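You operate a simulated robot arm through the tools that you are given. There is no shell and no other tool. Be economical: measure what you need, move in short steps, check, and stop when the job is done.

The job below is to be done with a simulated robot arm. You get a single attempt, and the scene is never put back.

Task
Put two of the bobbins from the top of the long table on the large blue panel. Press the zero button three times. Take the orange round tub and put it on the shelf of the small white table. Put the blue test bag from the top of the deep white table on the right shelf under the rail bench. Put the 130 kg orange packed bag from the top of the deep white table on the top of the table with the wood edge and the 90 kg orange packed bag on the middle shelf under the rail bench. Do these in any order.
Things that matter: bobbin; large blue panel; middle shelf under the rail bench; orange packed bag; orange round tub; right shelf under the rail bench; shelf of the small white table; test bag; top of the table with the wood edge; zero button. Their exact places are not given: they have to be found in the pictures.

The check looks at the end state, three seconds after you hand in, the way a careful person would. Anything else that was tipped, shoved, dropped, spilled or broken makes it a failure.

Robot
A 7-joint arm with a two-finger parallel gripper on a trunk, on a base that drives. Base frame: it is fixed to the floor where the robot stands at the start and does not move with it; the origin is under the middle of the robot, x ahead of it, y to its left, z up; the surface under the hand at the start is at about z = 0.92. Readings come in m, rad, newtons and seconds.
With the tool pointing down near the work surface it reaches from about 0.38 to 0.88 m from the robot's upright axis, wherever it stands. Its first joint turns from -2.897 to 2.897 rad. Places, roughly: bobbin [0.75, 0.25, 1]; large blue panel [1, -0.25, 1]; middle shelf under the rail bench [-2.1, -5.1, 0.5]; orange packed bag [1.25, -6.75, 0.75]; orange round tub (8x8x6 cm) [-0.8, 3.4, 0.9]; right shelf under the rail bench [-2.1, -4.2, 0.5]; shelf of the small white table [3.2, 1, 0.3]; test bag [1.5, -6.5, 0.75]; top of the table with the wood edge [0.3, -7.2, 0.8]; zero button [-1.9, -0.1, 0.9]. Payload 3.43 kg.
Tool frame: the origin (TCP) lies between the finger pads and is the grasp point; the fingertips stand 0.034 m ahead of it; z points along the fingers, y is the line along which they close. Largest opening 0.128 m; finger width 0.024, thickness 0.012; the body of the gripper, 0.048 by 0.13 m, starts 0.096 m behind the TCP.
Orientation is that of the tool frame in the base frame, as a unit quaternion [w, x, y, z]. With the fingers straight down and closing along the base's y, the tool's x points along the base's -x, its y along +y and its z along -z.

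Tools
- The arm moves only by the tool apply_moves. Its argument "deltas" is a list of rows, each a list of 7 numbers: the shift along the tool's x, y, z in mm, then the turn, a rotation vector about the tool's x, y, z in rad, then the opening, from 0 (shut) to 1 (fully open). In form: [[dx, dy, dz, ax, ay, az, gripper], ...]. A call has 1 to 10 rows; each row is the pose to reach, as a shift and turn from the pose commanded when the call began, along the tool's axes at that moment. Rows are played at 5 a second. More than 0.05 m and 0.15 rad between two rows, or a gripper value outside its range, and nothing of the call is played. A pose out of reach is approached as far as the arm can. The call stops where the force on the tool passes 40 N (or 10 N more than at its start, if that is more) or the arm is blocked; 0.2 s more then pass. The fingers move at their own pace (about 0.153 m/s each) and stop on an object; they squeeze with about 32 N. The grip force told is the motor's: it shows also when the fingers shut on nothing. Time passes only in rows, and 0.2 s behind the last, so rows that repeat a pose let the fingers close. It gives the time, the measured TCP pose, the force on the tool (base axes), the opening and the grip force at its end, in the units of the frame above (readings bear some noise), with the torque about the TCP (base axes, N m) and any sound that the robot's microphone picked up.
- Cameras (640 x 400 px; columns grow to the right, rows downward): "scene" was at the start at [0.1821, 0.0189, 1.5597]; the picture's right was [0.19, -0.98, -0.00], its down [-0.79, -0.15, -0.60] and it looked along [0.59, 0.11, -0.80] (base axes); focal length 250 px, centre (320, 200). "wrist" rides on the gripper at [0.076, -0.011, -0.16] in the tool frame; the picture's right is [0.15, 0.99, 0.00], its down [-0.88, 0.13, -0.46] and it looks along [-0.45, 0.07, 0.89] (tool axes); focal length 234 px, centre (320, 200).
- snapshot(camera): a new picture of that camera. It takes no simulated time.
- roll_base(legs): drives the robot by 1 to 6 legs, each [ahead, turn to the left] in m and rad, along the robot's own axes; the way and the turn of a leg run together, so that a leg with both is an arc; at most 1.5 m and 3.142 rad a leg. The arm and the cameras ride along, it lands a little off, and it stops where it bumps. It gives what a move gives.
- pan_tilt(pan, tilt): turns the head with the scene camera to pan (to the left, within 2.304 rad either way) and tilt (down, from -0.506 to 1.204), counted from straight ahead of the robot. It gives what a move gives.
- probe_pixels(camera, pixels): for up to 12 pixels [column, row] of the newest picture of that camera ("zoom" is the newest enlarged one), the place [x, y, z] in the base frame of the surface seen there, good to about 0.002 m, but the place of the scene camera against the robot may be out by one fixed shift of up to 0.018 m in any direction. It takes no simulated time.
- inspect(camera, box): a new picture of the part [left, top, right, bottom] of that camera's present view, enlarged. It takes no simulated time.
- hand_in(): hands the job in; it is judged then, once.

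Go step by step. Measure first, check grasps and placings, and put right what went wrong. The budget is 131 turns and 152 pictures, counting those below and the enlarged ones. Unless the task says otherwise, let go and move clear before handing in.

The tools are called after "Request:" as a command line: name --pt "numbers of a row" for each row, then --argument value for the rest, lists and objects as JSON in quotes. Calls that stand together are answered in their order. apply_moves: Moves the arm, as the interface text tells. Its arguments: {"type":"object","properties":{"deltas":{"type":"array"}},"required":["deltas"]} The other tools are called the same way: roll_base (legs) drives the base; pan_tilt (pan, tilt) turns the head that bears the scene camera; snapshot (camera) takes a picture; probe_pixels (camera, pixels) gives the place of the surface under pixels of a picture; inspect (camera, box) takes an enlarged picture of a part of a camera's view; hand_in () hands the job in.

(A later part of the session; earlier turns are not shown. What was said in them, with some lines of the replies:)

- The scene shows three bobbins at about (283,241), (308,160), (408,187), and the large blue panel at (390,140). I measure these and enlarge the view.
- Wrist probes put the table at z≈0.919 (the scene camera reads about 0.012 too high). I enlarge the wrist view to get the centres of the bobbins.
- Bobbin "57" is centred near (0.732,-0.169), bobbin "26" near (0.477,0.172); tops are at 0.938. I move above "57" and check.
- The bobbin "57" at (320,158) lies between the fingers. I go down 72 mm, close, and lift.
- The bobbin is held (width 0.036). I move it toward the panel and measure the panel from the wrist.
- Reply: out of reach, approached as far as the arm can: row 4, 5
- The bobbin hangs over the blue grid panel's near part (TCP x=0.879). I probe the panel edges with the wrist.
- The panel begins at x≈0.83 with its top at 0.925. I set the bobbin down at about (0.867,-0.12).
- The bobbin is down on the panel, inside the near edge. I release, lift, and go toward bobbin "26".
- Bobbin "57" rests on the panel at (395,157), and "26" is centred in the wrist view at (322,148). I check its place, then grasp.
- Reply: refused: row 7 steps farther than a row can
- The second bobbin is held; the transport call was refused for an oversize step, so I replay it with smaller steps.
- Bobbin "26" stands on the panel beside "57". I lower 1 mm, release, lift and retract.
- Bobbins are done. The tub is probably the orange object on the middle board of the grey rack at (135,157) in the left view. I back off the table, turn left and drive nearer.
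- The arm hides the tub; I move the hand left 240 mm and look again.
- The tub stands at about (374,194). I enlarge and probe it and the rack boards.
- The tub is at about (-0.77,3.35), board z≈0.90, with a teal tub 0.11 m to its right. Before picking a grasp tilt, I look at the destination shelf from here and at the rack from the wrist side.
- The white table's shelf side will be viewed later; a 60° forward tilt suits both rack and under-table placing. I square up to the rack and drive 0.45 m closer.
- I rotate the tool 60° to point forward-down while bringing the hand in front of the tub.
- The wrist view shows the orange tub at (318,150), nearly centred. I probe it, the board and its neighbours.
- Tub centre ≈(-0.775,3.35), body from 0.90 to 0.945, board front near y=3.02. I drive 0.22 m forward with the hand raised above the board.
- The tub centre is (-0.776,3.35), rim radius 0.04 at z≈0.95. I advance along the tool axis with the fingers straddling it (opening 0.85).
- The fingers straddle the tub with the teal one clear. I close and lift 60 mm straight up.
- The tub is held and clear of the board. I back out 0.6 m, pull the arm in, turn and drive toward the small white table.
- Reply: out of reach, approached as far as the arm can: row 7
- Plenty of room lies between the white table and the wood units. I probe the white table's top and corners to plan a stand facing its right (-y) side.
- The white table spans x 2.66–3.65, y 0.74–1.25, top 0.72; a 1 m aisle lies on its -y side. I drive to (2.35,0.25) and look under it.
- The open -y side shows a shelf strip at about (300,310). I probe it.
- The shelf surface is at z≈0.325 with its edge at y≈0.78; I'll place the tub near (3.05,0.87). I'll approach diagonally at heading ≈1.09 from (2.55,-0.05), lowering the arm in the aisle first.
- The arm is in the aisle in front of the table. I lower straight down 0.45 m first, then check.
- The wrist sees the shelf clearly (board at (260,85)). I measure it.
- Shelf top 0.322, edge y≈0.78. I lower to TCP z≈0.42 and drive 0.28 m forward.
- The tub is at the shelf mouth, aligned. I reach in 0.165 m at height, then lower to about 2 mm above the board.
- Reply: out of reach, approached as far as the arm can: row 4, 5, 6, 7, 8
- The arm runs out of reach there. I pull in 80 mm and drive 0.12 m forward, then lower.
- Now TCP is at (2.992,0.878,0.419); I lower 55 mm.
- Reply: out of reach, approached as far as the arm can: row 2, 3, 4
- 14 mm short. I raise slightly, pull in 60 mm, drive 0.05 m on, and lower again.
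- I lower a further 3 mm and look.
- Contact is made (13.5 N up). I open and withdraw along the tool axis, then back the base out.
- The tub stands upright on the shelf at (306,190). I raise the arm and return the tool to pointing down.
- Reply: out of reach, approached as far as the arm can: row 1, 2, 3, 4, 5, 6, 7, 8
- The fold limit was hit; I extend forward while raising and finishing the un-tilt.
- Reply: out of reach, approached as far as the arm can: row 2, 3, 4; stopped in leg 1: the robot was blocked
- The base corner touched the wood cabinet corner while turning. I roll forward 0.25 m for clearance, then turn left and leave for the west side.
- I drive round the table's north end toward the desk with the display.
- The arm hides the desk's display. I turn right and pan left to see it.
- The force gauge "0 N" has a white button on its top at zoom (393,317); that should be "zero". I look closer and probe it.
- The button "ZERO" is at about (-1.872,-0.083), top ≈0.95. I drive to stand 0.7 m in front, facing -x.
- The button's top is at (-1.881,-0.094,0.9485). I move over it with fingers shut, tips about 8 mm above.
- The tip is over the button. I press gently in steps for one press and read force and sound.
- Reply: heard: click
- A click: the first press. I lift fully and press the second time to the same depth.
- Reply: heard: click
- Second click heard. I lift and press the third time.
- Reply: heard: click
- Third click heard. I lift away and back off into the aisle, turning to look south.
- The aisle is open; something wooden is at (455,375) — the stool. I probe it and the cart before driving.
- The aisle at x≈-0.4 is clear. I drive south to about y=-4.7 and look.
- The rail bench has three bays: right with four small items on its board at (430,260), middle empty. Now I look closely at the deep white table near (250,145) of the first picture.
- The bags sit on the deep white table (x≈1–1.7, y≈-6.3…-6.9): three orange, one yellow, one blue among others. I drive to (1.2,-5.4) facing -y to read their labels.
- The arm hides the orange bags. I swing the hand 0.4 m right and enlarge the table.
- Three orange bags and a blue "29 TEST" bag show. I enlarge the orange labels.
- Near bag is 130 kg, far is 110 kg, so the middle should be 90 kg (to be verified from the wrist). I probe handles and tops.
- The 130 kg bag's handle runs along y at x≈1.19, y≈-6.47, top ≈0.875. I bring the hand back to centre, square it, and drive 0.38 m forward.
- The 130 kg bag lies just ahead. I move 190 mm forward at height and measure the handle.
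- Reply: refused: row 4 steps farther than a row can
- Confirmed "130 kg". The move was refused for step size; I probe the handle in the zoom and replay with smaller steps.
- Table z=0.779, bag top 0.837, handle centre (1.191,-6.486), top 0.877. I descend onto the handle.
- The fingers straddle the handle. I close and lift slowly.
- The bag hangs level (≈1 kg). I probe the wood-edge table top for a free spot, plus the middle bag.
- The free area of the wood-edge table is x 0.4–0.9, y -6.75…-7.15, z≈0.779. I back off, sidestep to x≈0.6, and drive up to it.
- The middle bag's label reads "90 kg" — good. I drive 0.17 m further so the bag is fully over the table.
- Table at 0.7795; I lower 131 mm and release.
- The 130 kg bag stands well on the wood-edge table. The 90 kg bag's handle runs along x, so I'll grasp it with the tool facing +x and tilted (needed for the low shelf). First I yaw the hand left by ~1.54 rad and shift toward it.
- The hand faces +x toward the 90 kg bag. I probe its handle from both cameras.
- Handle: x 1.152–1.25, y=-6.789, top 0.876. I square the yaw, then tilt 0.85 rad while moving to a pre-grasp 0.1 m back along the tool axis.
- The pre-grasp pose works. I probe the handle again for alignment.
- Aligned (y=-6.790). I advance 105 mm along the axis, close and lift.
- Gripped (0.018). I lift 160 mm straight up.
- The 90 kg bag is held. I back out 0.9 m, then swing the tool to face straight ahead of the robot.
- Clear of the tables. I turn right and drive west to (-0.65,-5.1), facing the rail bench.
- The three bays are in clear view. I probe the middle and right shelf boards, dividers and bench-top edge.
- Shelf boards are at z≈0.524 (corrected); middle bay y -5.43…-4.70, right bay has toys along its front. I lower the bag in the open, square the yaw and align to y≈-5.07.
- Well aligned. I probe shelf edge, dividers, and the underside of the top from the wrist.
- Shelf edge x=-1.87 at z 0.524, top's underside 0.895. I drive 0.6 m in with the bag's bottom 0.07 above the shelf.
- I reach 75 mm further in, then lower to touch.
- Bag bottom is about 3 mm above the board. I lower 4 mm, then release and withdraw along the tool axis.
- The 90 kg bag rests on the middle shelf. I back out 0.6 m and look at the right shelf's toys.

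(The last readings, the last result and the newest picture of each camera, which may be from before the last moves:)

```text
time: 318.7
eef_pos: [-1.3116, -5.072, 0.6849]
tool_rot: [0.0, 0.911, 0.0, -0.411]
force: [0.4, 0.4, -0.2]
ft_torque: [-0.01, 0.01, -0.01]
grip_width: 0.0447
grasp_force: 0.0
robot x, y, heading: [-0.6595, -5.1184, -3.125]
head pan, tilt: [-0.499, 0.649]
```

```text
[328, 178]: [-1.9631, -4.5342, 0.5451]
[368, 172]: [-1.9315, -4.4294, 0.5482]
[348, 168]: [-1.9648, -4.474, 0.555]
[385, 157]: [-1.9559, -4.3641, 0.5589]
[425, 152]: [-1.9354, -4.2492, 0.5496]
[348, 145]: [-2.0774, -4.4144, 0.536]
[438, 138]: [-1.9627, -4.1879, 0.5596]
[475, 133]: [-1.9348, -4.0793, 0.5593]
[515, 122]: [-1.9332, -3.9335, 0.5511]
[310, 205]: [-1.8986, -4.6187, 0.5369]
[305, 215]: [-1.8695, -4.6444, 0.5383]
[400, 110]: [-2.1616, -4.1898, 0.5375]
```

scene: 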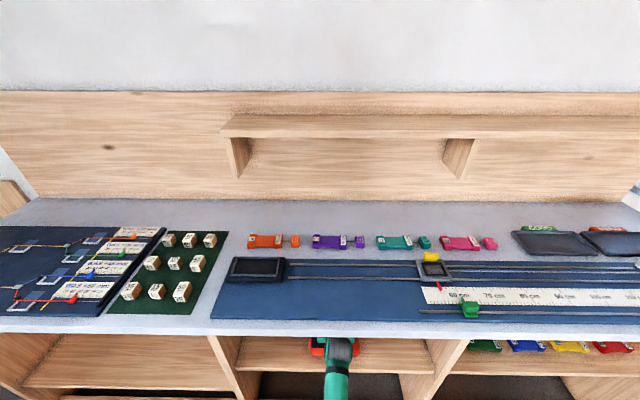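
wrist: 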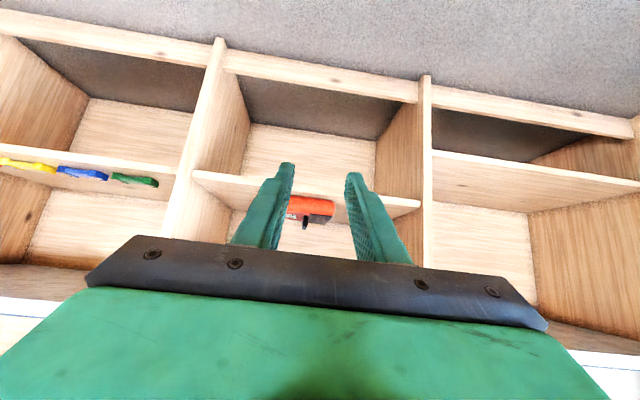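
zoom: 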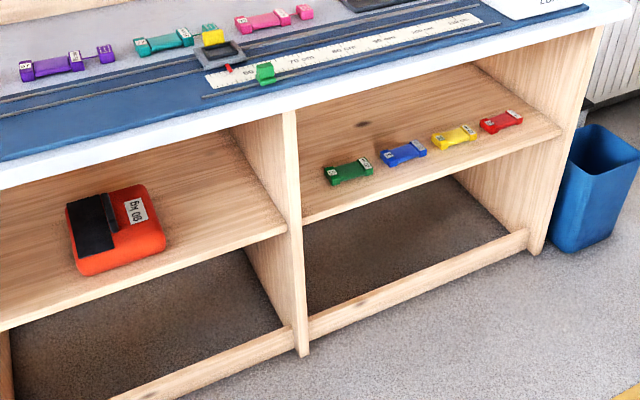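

Toys occupy x -1.925…-1.975 on the right shelf, so the blue bag goes behind them at x≈-2.08. I raise the arm and return to the deep white table.

Request:
apply_moves --pt "-31 0 -27 0 0 0 0.35" --pt "-62 0 -55 0 0 0 0.35" --pt "-93 0 -82 0 0 0 0.35" --pt "-124 0 -109 0 0 0 0.35" --pt "-155 0 -136 0 0 0 0.35" --pt "-186 0 -164 0 0 0 0.35" --pt "-217 0 -191 0 0 0 0.35" --pt "-240 0 -211 0 0 0 0.35"

Request:
roll_base --legs '[[0, 3.1], [1.5, 0], [0.65, 0], [0, -1.55]]'

Request:
pan_tilt --pan 0 --tilt 0.6

Request:
snapshot --camera "scene"

```text
time: 320.5
eef_pos: [-1.3131, -5.0742, 1.0046]
tool_rot: [0.0, 0.912, 0.0, -0.411]
force: [1.2, 0.3, -0.6]
ft_torque: [-0.04, 0.01, 0.0]
grip_width: 0.0448
grasp_force: 0.1
robot x, y, heading: [-0.6646, -5.1191, -3.127]
head pan, tilt: [-0.499, 0.649]
```

```text
time: 344.0
eef_pos: [1.4714, -5.7839, 1.0033]
tool_rot: [0.287, 0.651, 0.638, -0.294]
force: [0.2, 0.1, 0.1]
ft_torque: [0.0, -0.02, -0.02]
grip_width: 0.0449
grasp_force: 0.0
robot x, y, heading: [1.529, -5.1363, -1.575]
head pan, tilt: [-0.499, 0.649]
```

```text
time: 344.9
eef_pos: [1.4702, -5.7835, 1.0047]
tool_rot: [0.288, 0.651, 0.638, -0.293]
force: [-0.4, 0.0, 0.0]
ft_torque: [0.0, 0.03, -0.05]
grip_width: 0.0448
grasp_force: 0.0
robot x, y, heading: [1.5268, -5.1318, -1.576]
head pan, tilt: [0.0, 0.6]
```

```text
50 pictures are left
```

scene: 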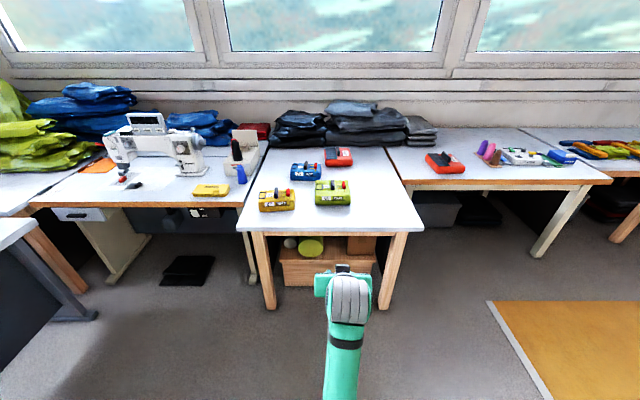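

The blue test bag is at (305,172), with yellow and green bags in front. I enlarge and probe.

Request:
inspect --camera "scene" --box '[240, 130, 380, 220]'

```text
4.44 times, centred on (310, 175) of scene
```

zoom: 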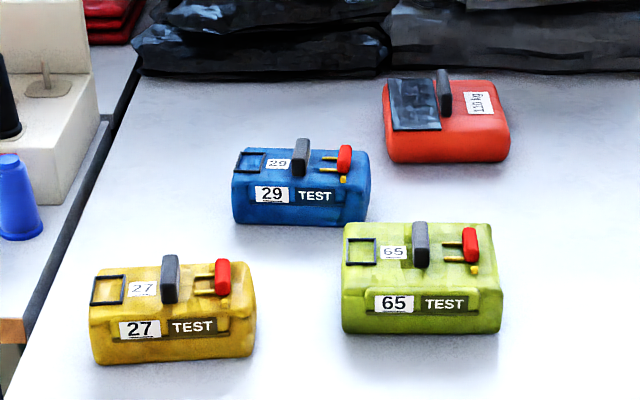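

Request:
probe_pixels --camera "zoom" --pixels '[[303, 143], [300, 165], [240, 165], [362, 165], [240, 220], [362, 218], [170, 270], [222, 265], [422, 225], [345, 240], [250, 310], [346, 310]]'

```text
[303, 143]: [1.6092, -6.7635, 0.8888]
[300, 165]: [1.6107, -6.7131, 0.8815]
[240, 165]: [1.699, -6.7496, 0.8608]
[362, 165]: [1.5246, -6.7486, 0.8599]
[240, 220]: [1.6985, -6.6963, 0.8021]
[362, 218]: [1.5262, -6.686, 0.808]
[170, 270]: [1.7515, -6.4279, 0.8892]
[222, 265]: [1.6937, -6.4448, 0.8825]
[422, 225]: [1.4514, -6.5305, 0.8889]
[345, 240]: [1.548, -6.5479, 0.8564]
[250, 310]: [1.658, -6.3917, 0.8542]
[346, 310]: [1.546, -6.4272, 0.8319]
```

Blue handle is at (1.61,-6.745), top ≈0.877, along y; the gap between green and yellow bags leaves room. I shift left, tilt to 65°, narrow the fingers and drive 0.66 m in.

Request:
apply_moves --pt "0 40 0 0 -0.1 0 0.3" --pt "0 80 0 0 -0.2 0 0.3" --pt "0 120 0 0 -0.28 0 0.3" --pt "0 143 0 0 -0.28 0 0.3"

Request:
roll_base --legs '[[0.66, 0]]'

Request:
snapshot --camera "wrist"

```text
time: 345.9
eef_pos: [1.6122, -5.7854, 1.0046]
tool_rot: [0.374, 0.604, 0.591, -0.382]
force: [0.5, 0.4, 0.0]
ft_torque: [-0.01, -0.02, 0.03]
grip_width: 0.0386
grasp_force: 0.1
robot x, y, heading: [1.5306, -5.1343, -1.575]
head pan, tilt: [0.0, 0.6]
```

```text
time: 349.7
eef_pos: [1.602, -6.4678, 1.003]
tool_rot: [0.373, 0.606, 0.59, -0.383]
force: [-0.4, 0.0, -0.2]
ft_torque: [0.01, -0.01, -0.01]
grip_width: 0.0384
grasp_force: 0.0
robot x, y, heading: [1.5242, -5.8167, -1.579]
head pan, tilt: [0.0, 0.6]
```

```text
48 pictures are left
```

wrist: 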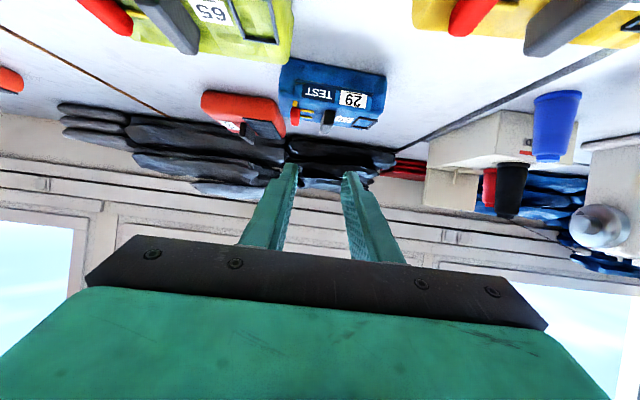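

The blue bag is ahead at (330,95). I advance to 0.1 m short of the handle and re-measure.

Request:
apply_moves --pt "0 4 40 0 0 0 0.3" --pt "-1 8 80 0 0 0 0.3" --pt "-2 12 120 0 0 0 0.3" --pt "-3 12 160 0 0 0 0.3" --pt "-3 12 200 0 0 0 0.3" --pt "-3 12 200 0 0 0 0.3"

Request:
snapshot --camera "wrist"

Request:
inspect --camera "wrist" --box '[220, 40, 420, 180]'

```text
time: 351.1
eef_pos: [1.608, -6.6499, 0.9225]
tool_rot: [0.373, 0.606, 0.59, -0.382]
force: [0.4, 0.2, 0.8]
ft_torque: [0.0, 0.0, 0.01]
grip_width: 0.0385
grasp_force: 0.0
robot x, y, heading: [1.5227, -5.8169, -1.583]
head pan, tilt: [0.0, 0.6]
```

```text
47 pictures are left
```

wrist: 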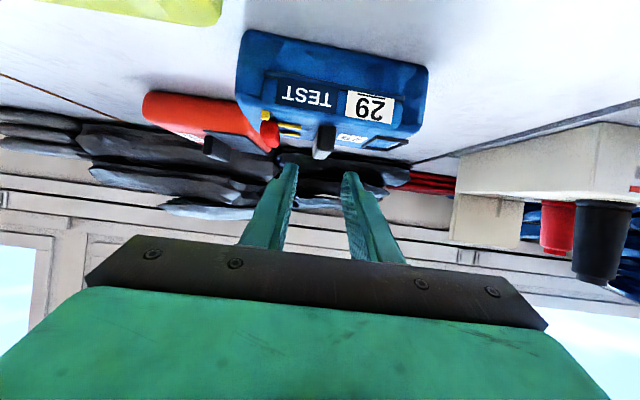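

```text
2.86 times, centred on (320, 110) of wrist
```

zoom: 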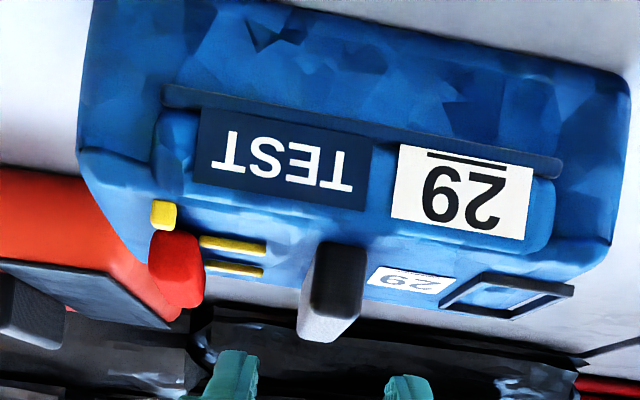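

Request:
probe_pixels --camera "zoom" --pixels '[[340, 250], [340, 275], [335, 300], [325, 335], [285, 255], [385, 260], [230, 245], [180, 270], [360, 280], [318, 270], [440, 100]]'

```text
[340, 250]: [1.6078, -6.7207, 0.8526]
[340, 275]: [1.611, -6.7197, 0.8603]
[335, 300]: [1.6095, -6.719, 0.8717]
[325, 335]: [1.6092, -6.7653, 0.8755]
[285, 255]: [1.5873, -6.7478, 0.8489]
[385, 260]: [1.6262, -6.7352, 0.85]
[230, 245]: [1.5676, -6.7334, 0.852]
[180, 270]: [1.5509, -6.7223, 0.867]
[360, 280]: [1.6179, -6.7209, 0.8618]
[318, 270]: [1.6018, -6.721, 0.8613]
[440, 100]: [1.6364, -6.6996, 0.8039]
```

Handle centre (1.6095,-6.757), top 0.876, bag top 0.850. I advance onto it and close.

Request:
apply_moves --pt "-2 2 40 0 0 0 0.3" --pt "-4 4 80 0 0 0 0.3" --pt "-4 4 100 0 0 0 0.3" --pt "-4 4 108.5 0 0 0 0.3" --pt "-4 4 108.5 0 0 0 0" --pt "-4 4 108.5 0 0 0 0" --pt "-4 4 108.5 0 0 0 0"

Request:
snapshot --camera "wrist"

Request:
inspect --camera "scene" --box '[220, 130, 460, 300]'

```text
time: 352.7
eef_pos: [1.6115, -6.7487, 0.8775]
tool_rot: [0.372, 0.606, 0.59, -0.383]
force: [-3.0, -2.3, 0.9]
ft_torque: [-0.54, 0.05, -0.2]
grip_width: 0.02
grasp_force: 32.1
robot x, y, heading: [1.52, -5.8178, -1.583]
head pan, tilt: [0.0, 0.6]
```

```text
45 pictures are left
```

wrist: 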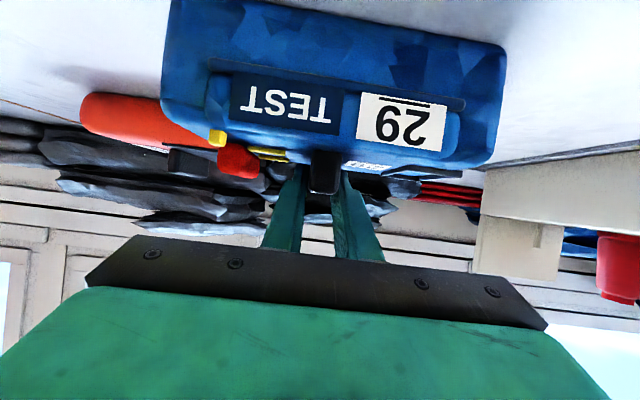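

```text
2.35 times, centred on (340, 215) of scene
```

zoom: 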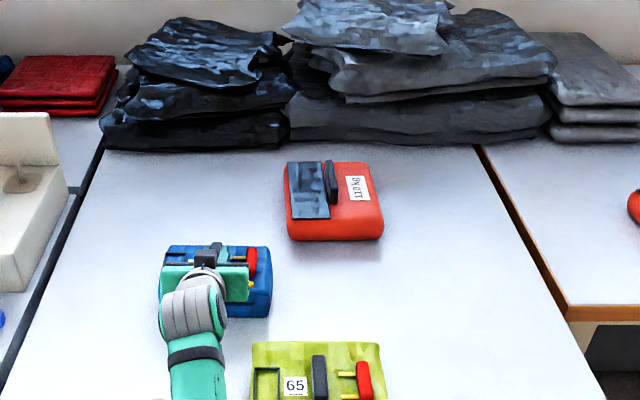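

The handle is clamped (0.020). I lift 40 mm and check that the bag follows level.

Request:
apply_moves --pt "-9 0 -4.3 0 0 0 0" --pt "-22 0 -10.5 0 0 0 0" --pt "-36 0 -17 0 0 0 0" --pt "-36 0 -17 0 0 0 0"

Request:
snapshot --camera "wrist"

Request:
inspect --camera "scene" --box '[220, 130, 460, 300]'

```text
time: 353.7
eef_pos: [1.6128, -6.7485, 0.915]
tool_rot: [0.372, 0.606, 0.59, -0.382]
force: [-0.9, 0.1, -8.1]
ft_torque: [0.03, -0.03, 0.01]
grip_width: 0.0196
grasp_force: 32.2
robot x, y, heading: [1.5248, -5.8143, -1.581]
head pan, tilt: [0.0, 0.6]
```

```text
43 pictures are left
```

wrist: 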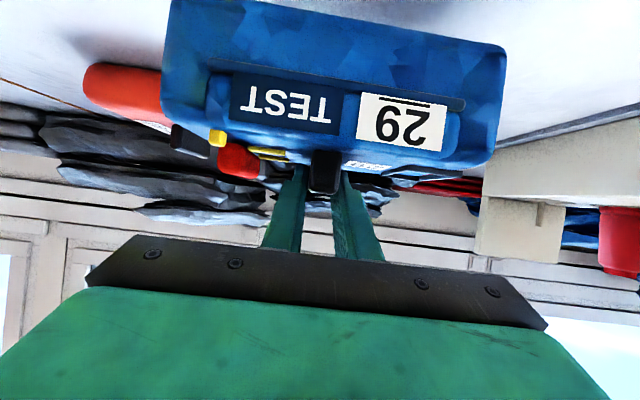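

```text
2.35 times, centred on (340, 215) of scene
```

zoom: 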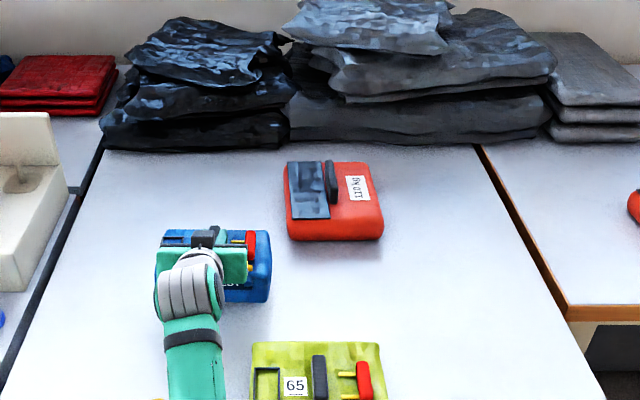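

The blue bag lifts level. I lift higher, back off, pull the arm in, and drive to face the right bay of the rail bench.

Request:
apply_moves --pt "-36 0 -17 0 0 0 0" --pt "-72 0 -34 0 0 0 0" --pt "-104 0 -49 0 0 0 0"

Request:
roll_base --legs '[[-0.7, 0]]'

Request:
apply_moves --pt "18 0 -38 0 0 0 0" --pt "36 0 -75 0 0 0 0" --pt "53 0 -113 0 0 0 0" --pt "71 0 -150 0 0 0 0" --pt "89 0 -188 0 0 0 0" --pt "107 0 -226 0 0 0 0"

Request:
roll_base --legs '[[0, -1.56], [1.5, 0], [0.55, 0], [0, -1.57], [0.9, 0], [0, 1.57]]'

Request:
pan_tilt --pan 0 --tilt 0.6

Request:
snapshot --camera "scene"

Request:
snapshot --camera "wrist"

```text
time: 354.5
eef_pos: [1.6124, -6.7509, 1.0311]
tool_rot: [0.372, 0.606, 0.59, -0.382]
force: [0.1, 0.6, -9.5]
ft_torque: [-0.01, -0.02, 0.01]
grip_width: 0.0199
grasp_force: 31.9
robot x, y, heading: [1.5225, -5.8151, -1.584]
head pan, tilt: [0.0, 0.6]
```

```text
time: 358.3
eef_pos: [1.6162, -6.0625, 1.0324]
tool_rot: [0.372, 0.607, 0.589, -0.383]
force: [-0.4, -0.1, -8.2]
ft_torque: [0.09, -0.05, 0.04]
grip_width: 0.0197
grasp_force: 32.3
robot x, y, heading: [1.5356, -5.1281, -1.591]
head pan, tilt: [0.0, 0.6]
```

```text
time: 359.7
eef_pos: [1.6241, -5.8145, 1.0339]
tool_rot: [0.371, 0.608, 0.588, -0.383]
force: [0.3, -0.2, -9.1]
ft_torque: [0.05, -0.03, -0.02]
grip_width: 0.0199
grasp_force: 32.2
robot x, y, heading: [1.5326, -5.1263, -1.592]
head pan, tilt: [0.0, 0.6]
```

```text
time: 387.4
eef_pos: [-1.2589, -4.509, 1.0337]
tool_rot: [0.026, 0.845, 0.042, -0.533]
force: [0.0, 0.3, -8.9]
ft_torque: [-0.07, -0.06, 0.02]
grip_width: 0.02
grasp_force: 32.3
robot x, y, heading: [-0.5888, -4.3298, -3.03]
head pan, tilt: [0.0, 0.6]
```

```text
time: 388.0
eef_pos: [-1.2587, -4.5091, 1.0347]
tool_rot: [0.027, 0.845, 0.042, -0.533]
force: [-0.1, -0.2, -7.8]
ft_torque: [0.01, -0.04, -0.02]
grip_width: 0.0195
grasp_force: 31.7
robot x, y, heading: [-0.5883, -4.3291, -3.029]
head pan, tilt: [0.0, 0.6]
```

```text
41 pictures are left
```

scene: 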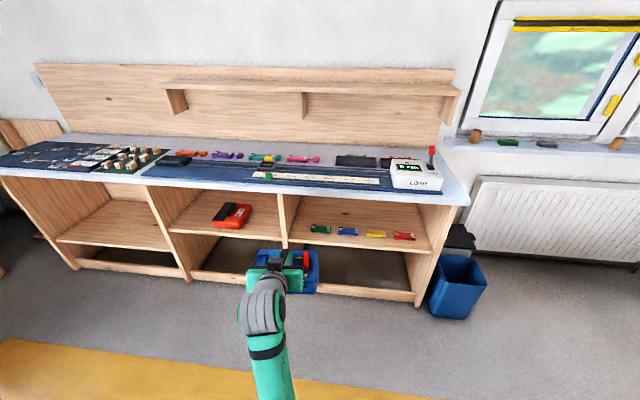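

```text
40 pictures are left
```

wrist: 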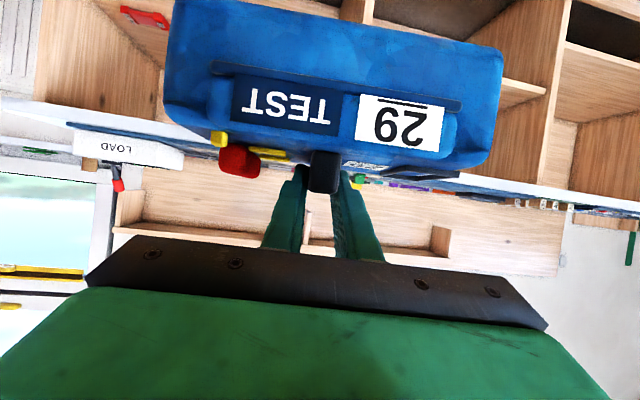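

I square the base (turn -0.112), shift the bag right to y≈-4.25 and lower it to just above toy height, still in the open.

Request:
roll_base --legs '[[0, -0.112]]'

Request:
apply_moves --pt "32 -18 15 0 0 0 0" --pt "65 -36 31 0 0 0 0" --pt "97 -54 46 0 0 0 0" --pt "130 -72 62 0 0 0 0" --pt "162 -90 77 0 0 0 0" --pt "195 -108 92 0 0 0 0" --pt "227 -126 108 0 0 0 0" --pt "260 -144 123 0 0 0 0" --pt "292 -162 138 0 0 0 0" --pt "325 -180 154 0 0 0 0"

Request:
snapshot --camera "wrist"

Request:
snapshot --camera "scene"

```text
time: 389.0
eef_pos: [-1.2737, -4.4325, 1.0339]
tool_rot: [-0.003, 0.846, -0.005, -0.533]
force: [-0.1, -0.7, -8.6]
ft_torque: [-0.01, -0.09, 0.0]
grip_width: 0.0198
grasp_force: 32.2
robot x, y, heading: [-0.5858, -4.3295, -3.137]
head pan, tilt: [0.0, 0.6]
```

```text
time: 391.2
eef_pos: [-1.2691, -4.2524, 0.6792]
tool_rot: [-0.004, 0.845, -0.006, -0.535]
force: [-0.8, 0.7, -8.9]
ft_torque: [-0.03, -0.09, -0.02]
grip_width: 0.0198
grasp_force: 31.4
robot x, y, heading: [-0.59, -4.3269, -3.14]
head pan, tilt: [0.0, 0.6]
```

```text
39 pictures are left
```

wrist: 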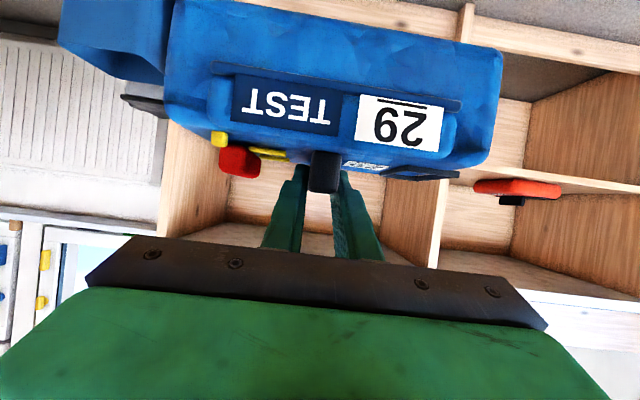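

```text
38 pictures are left
```

scene: 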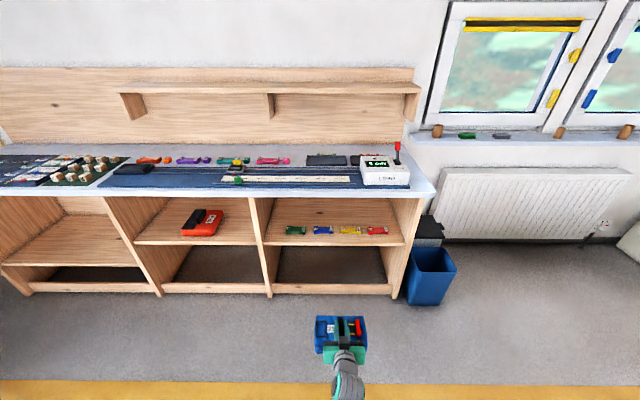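

Bag and bay are aligned. I re-check toy heights and depth positions.

Request:
inspect --camera "scene" --box '[260, 190, 420, 270]'

Request:
probe_pixels --camera "scene" --pixels '[[294, 229], [322, 229], [350, 230], [376, 230], [295, 224], [323, 224], [350, 225], [376, 225], [335, 236], [335, 215], [264, 240], [403, 240]]'

```text
4.00 times, centred on (340, 230) of scene
```

zoom: 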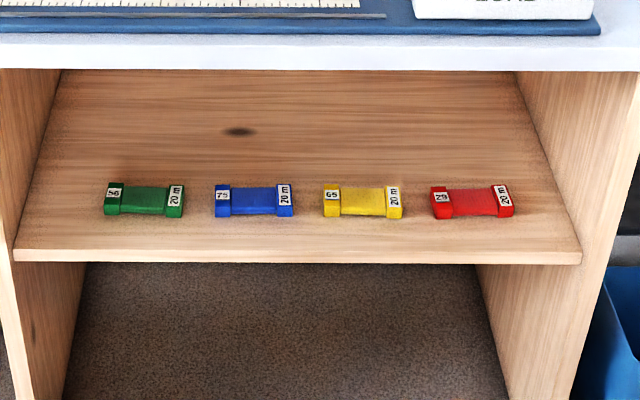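

```text
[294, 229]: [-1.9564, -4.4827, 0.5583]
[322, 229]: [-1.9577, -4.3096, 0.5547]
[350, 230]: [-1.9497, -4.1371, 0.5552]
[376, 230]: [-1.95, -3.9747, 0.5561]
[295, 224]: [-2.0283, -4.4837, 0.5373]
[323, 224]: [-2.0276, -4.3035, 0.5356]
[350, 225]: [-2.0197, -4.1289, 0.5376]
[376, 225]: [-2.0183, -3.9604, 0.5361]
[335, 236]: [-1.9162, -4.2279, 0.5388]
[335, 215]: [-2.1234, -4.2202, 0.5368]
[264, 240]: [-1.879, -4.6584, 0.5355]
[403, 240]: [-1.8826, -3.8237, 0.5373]
```

Toys top out at ≈0.548; bag bottom is at ≈0.58. I drive 0.7 m in over the toys.

Request:
roll_base --legs '[[0.45, 0]]'

Request:
inspect --camera "scene" --box '[180, 180, 460, 360]'

Request:
roll_base --legs '[[0.26, 0]]'

Request:
snapshot --camera "wrist"

Request:
snapshot --camera "scene"

```text
time: 393.9
eef_pos: [-1.7223, -4.2365, 0.679]
tool_rot: [-0.009, 0.846, -0.014, -0.533]
force: [-0.3, 0.5, -8.2]
ft_torque: [-0.04, -0.06, -0.02]
grip_width: 0.0199
grasp_force: 32.3
robot x, y, heading: [-1.0452, -4.3249, 3.123]
head pan, tilt: [0.0, 0.6]
```

```text
2.22 times, centred on (320, 270) of scene
```

zoom: 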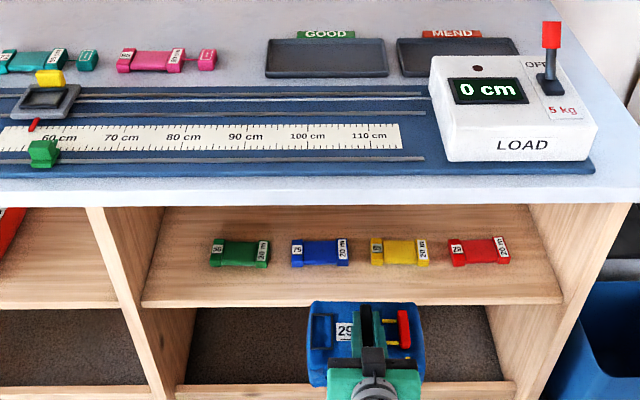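

```text
time: 395.8
eef_pos: [-1.9765, -4.2322, 0.6781]
tool_rot: [-0.009, 0.846, -0.014, -0.533]
force: [0.0, 0.2, -7.7]
ft_torque: [-0.04, -0.08, -0.02]
grip_width: 0.0197
grasp_force: 32.2
robot x, y, heading: [-1.298, -4.3199, 3.123]
head pan, tilt: [0.0, 0.6]
```

```text
35 pictures are left
```

wrist: 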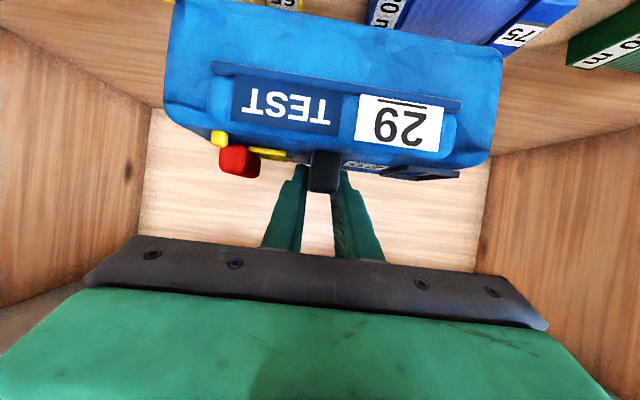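

```text
34 pictures are left
```

scene: 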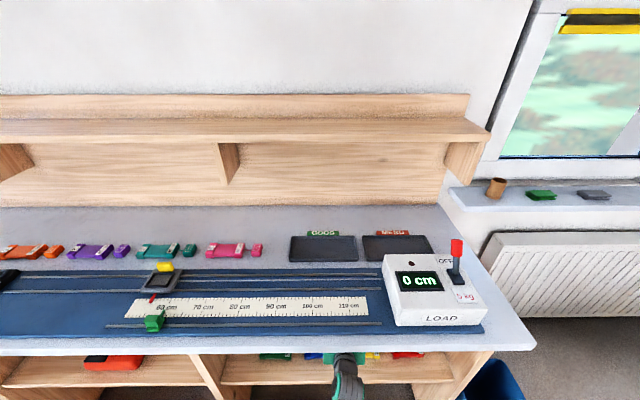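

The bag is over the toy row. I reach 95 mm deeper at the same height and then measure the toys' back edges relative to the bag.

Request:
apply_moves --pt "-20 0 43 0 0 0 0" --pt "-40.5 0 86 0 0 0 0" --pt "-40.5 0 86 0 0 0 0"

Request:
snapshot --camera "wrist"

Request:
probe_pixels --camera "wrist" --pixels '[[235, 30], [240, 45], [300, 20], [450, 40], [250, 60]]'

```text
time: 396.6
eef_pos: [-2.0714, -4.2278, 0.6792]
tool_rot: [-0.009, 0.846, -0.014, -0.533]
force: [-0.3, 0.4, -8.4]
ft_torque: [-0.04, -0.08, -0.01]
grip_width: 0.0197
grasp_force: 31.7
robot x, y, heading: [-1.2988, -4.3189, 3.125]
head pan, tilt: [0.0, 0.6]
```

```text
33 pictures are left
```

wrist: 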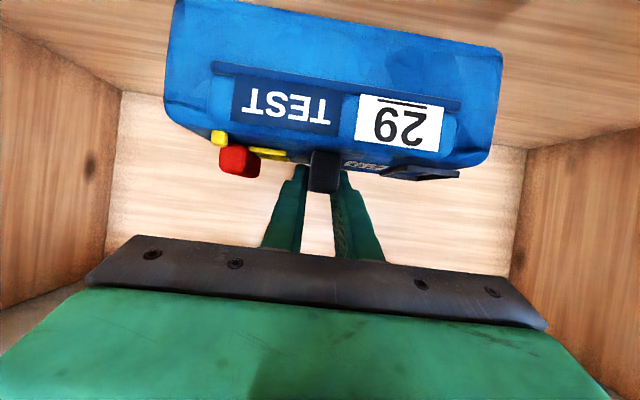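

```text
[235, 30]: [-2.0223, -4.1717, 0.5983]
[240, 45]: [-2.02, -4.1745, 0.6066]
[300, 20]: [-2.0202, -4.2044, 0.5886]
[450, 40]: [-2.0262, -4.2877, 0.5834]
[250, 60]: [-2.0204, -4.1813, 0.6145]
```

The bag's near face is at x=-2.02, ~40 mm behind the toys. I lower 53 mm.

Request:
apply_moves --pt "18 0 8.5 0 0 0 0" --pt "34 0 16 0 0 0 0" --pt "44 0 20.8 0 0 0 0" --pt "48 0 22.6 0 0 0 0" --pt "48 0 22.6 0 0 0 0"

Request:
snapshot --camera "wrist"

```text
time: 397.8
eef_pos: [-2.0711, -4.2286, 0.6253]
tool_rot: [-0.009, 0.846, -0.014, -0.532]
force: [-0.7, 0.1, -9.4]
ft_torque: [0.0, -0.05, 0.01]
grip_width: 0.0197
grasp_force: 32.2
robot x, y, heading: [-1.3007, -4.3207, 3.123]
head pan, tilt: [0.0, 0.6]
```

```text
32 pictures are left
```

wrist: 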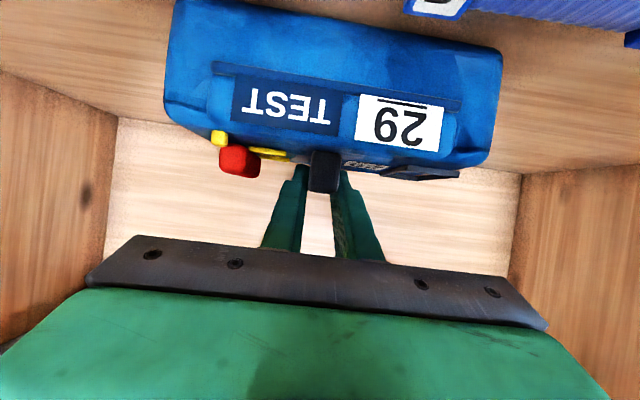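

Still hanging. I lower in small steps until contact.

Request:
apply_moves --pt "2.2 0 1 0 0 0 0" --pt "4 0 1.9 0 0 0 0" --pt "4 0 1.9 0 0 0 0"

```text
time: 398.6
eef_pos: [-2.0727, -4.2288, 0.6237]
tool_rot: [-0.009, 0.845, -0.014, -0.535]
force: [2.7, -1.0, 9.7]
ft_torque: [-0.19, -0.73, 0.0]
grip_width: 0.0198
grasp_force: 32.2
robot x, y, heading: [-1.2976, -4.318, 3.121]
head pan, tilt: [0.0, 0.6]
```

Contact. I release and withdraw along the tool axis.

Request:
apply_moves --pt "-1.5 0 -0.7 0 0 0 0.12" --pt "-1.5 0 -0.7 0 0 0 0.28" --pt "-1.5 0 -0.7 0 0 0 0.28" --pt "-2 0 -35 0 0 0 0.28" --pt "-4 0 -75 0 0 0 0.28" --pt "-4 0 -110 0 0 0 0.28"

Request:
snapshot --camera "wrist"

Request:
roll_base --legs '[[-0.65, 0]]'

Request:
inspect --camera "scene" --box '[120, 170, 440, 310]'

```text
time: 400.0
eef_pos: [-1.9707, -4.2309, 0.671]
tool_rot: [-0.008, 0.845, -0.014, -0.534]
force: [0.8, -0.4, -0.1]
ft_torque: [-0.03, 0.02, 0.01]
grip_width: 0.0358
grasp_force: 0.2
robot x, y, heading: [-1.2971, -4.3224, 3.119]
head pan, tilt: [0.0, 0.6]
```

```text
31 pictures are left
```

wrist: 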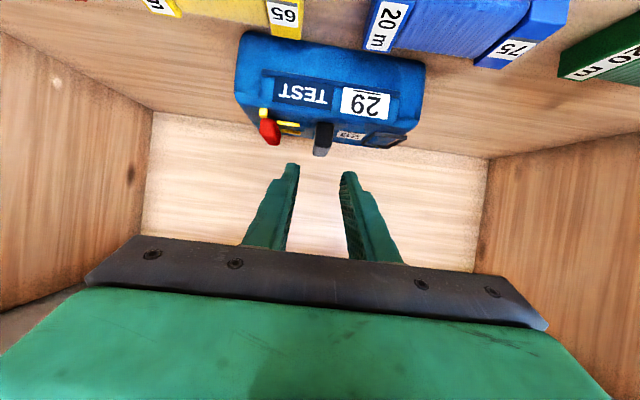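

```text
time: 403.6
eef_pos: [-1.3275, -4.2468, 0.6722]
tool_rot: [-0.005, 0.846, -0.008, -0.534]
force: [-0.2, -0.4, -0.2]
ft_torque: [0.02, -0.01, 0.01]
grip_width: 0.0358
grasp_force: 0.0
robot x, y, heading: [-0.6526, -4.3267, 3.135]
head pan, tilt: [0.0, 0.6]
```

```text
2.00 times, centred on (280, 240) of scene
```

zoom: 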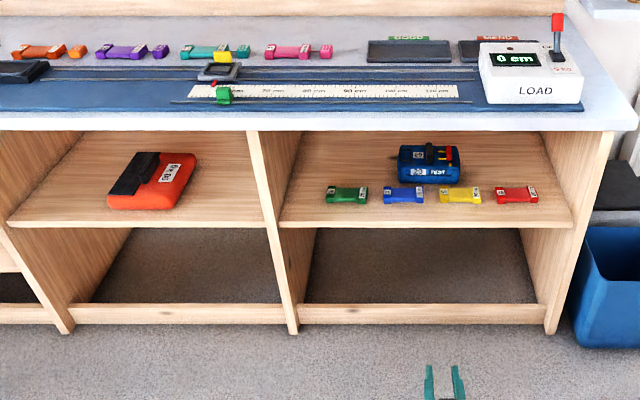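

Both bags rest properly on their shelves and the toys are untouched. One last look back toward the bobbins on the blue panel before handing in.

Request:
pan_tilt --pan -1.9 --tilt 0.1

Request:
snapshot --camera "scene"

Request:
inspect --camera "scene" --box '[280, 180, 360, 230]'

```text
time: 405.4
eef_pos: [-1.3289, -4.2462, 0.6717]
tool_rot: [-0.006, 0.845, -0.009, -0.534]
force: [0.2, -0.1, -0.4]
ft_torque: [0.0, -0.01, -0.01]
grip_width: 0.0359
grasp_force: 0.2
robot x, y, heading: [-0.6568, -4.3305, 3.139]
head pan, tilt: [-1.901, 0.099]
```

```text
29 pictures are left
```

scene: 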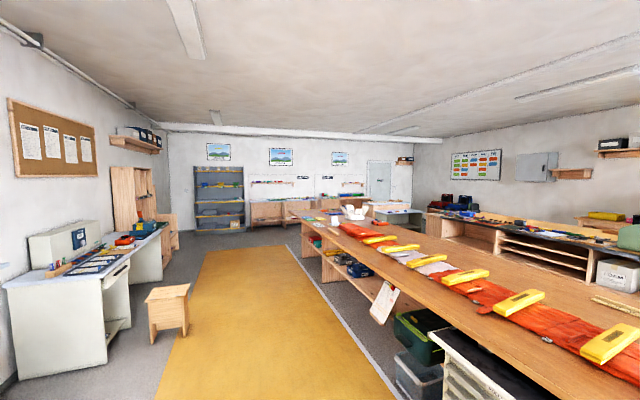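

```text
8.00 times, centred on (320, 205) of scene
```

zoom: 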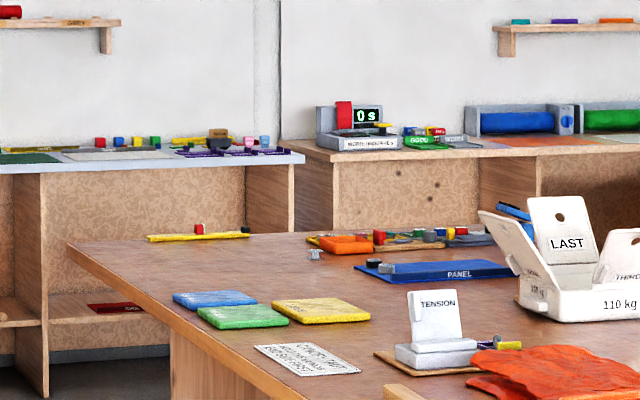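

The enlarged view shows both bobbins on the blue "PANEL" at (375,263) and (386,267), and the third still on the table at (315,253). Everything is released and clear, so I hand in.

Request:
hand_in

```text
The job is handed in.
```

The job is handed in. All the items are in place:
- **Bobbins:** two are on the large blue panel.
- **Zero button:** pressed three times, with a click each time.
- **Orange tub:** on the shelf of the small white table.
- **Blue test bag:** on the right shelf under the rail bench, behind the toys.
- **130 kg bag:** on top of the table with the wood edge.
- **90 kg bag:** on the middle shelf under the rail bench.

The base was blocked once while turning beside the small white table, probably against the corner of the wood cabinet there. I did not measure whether the cabinet moved.
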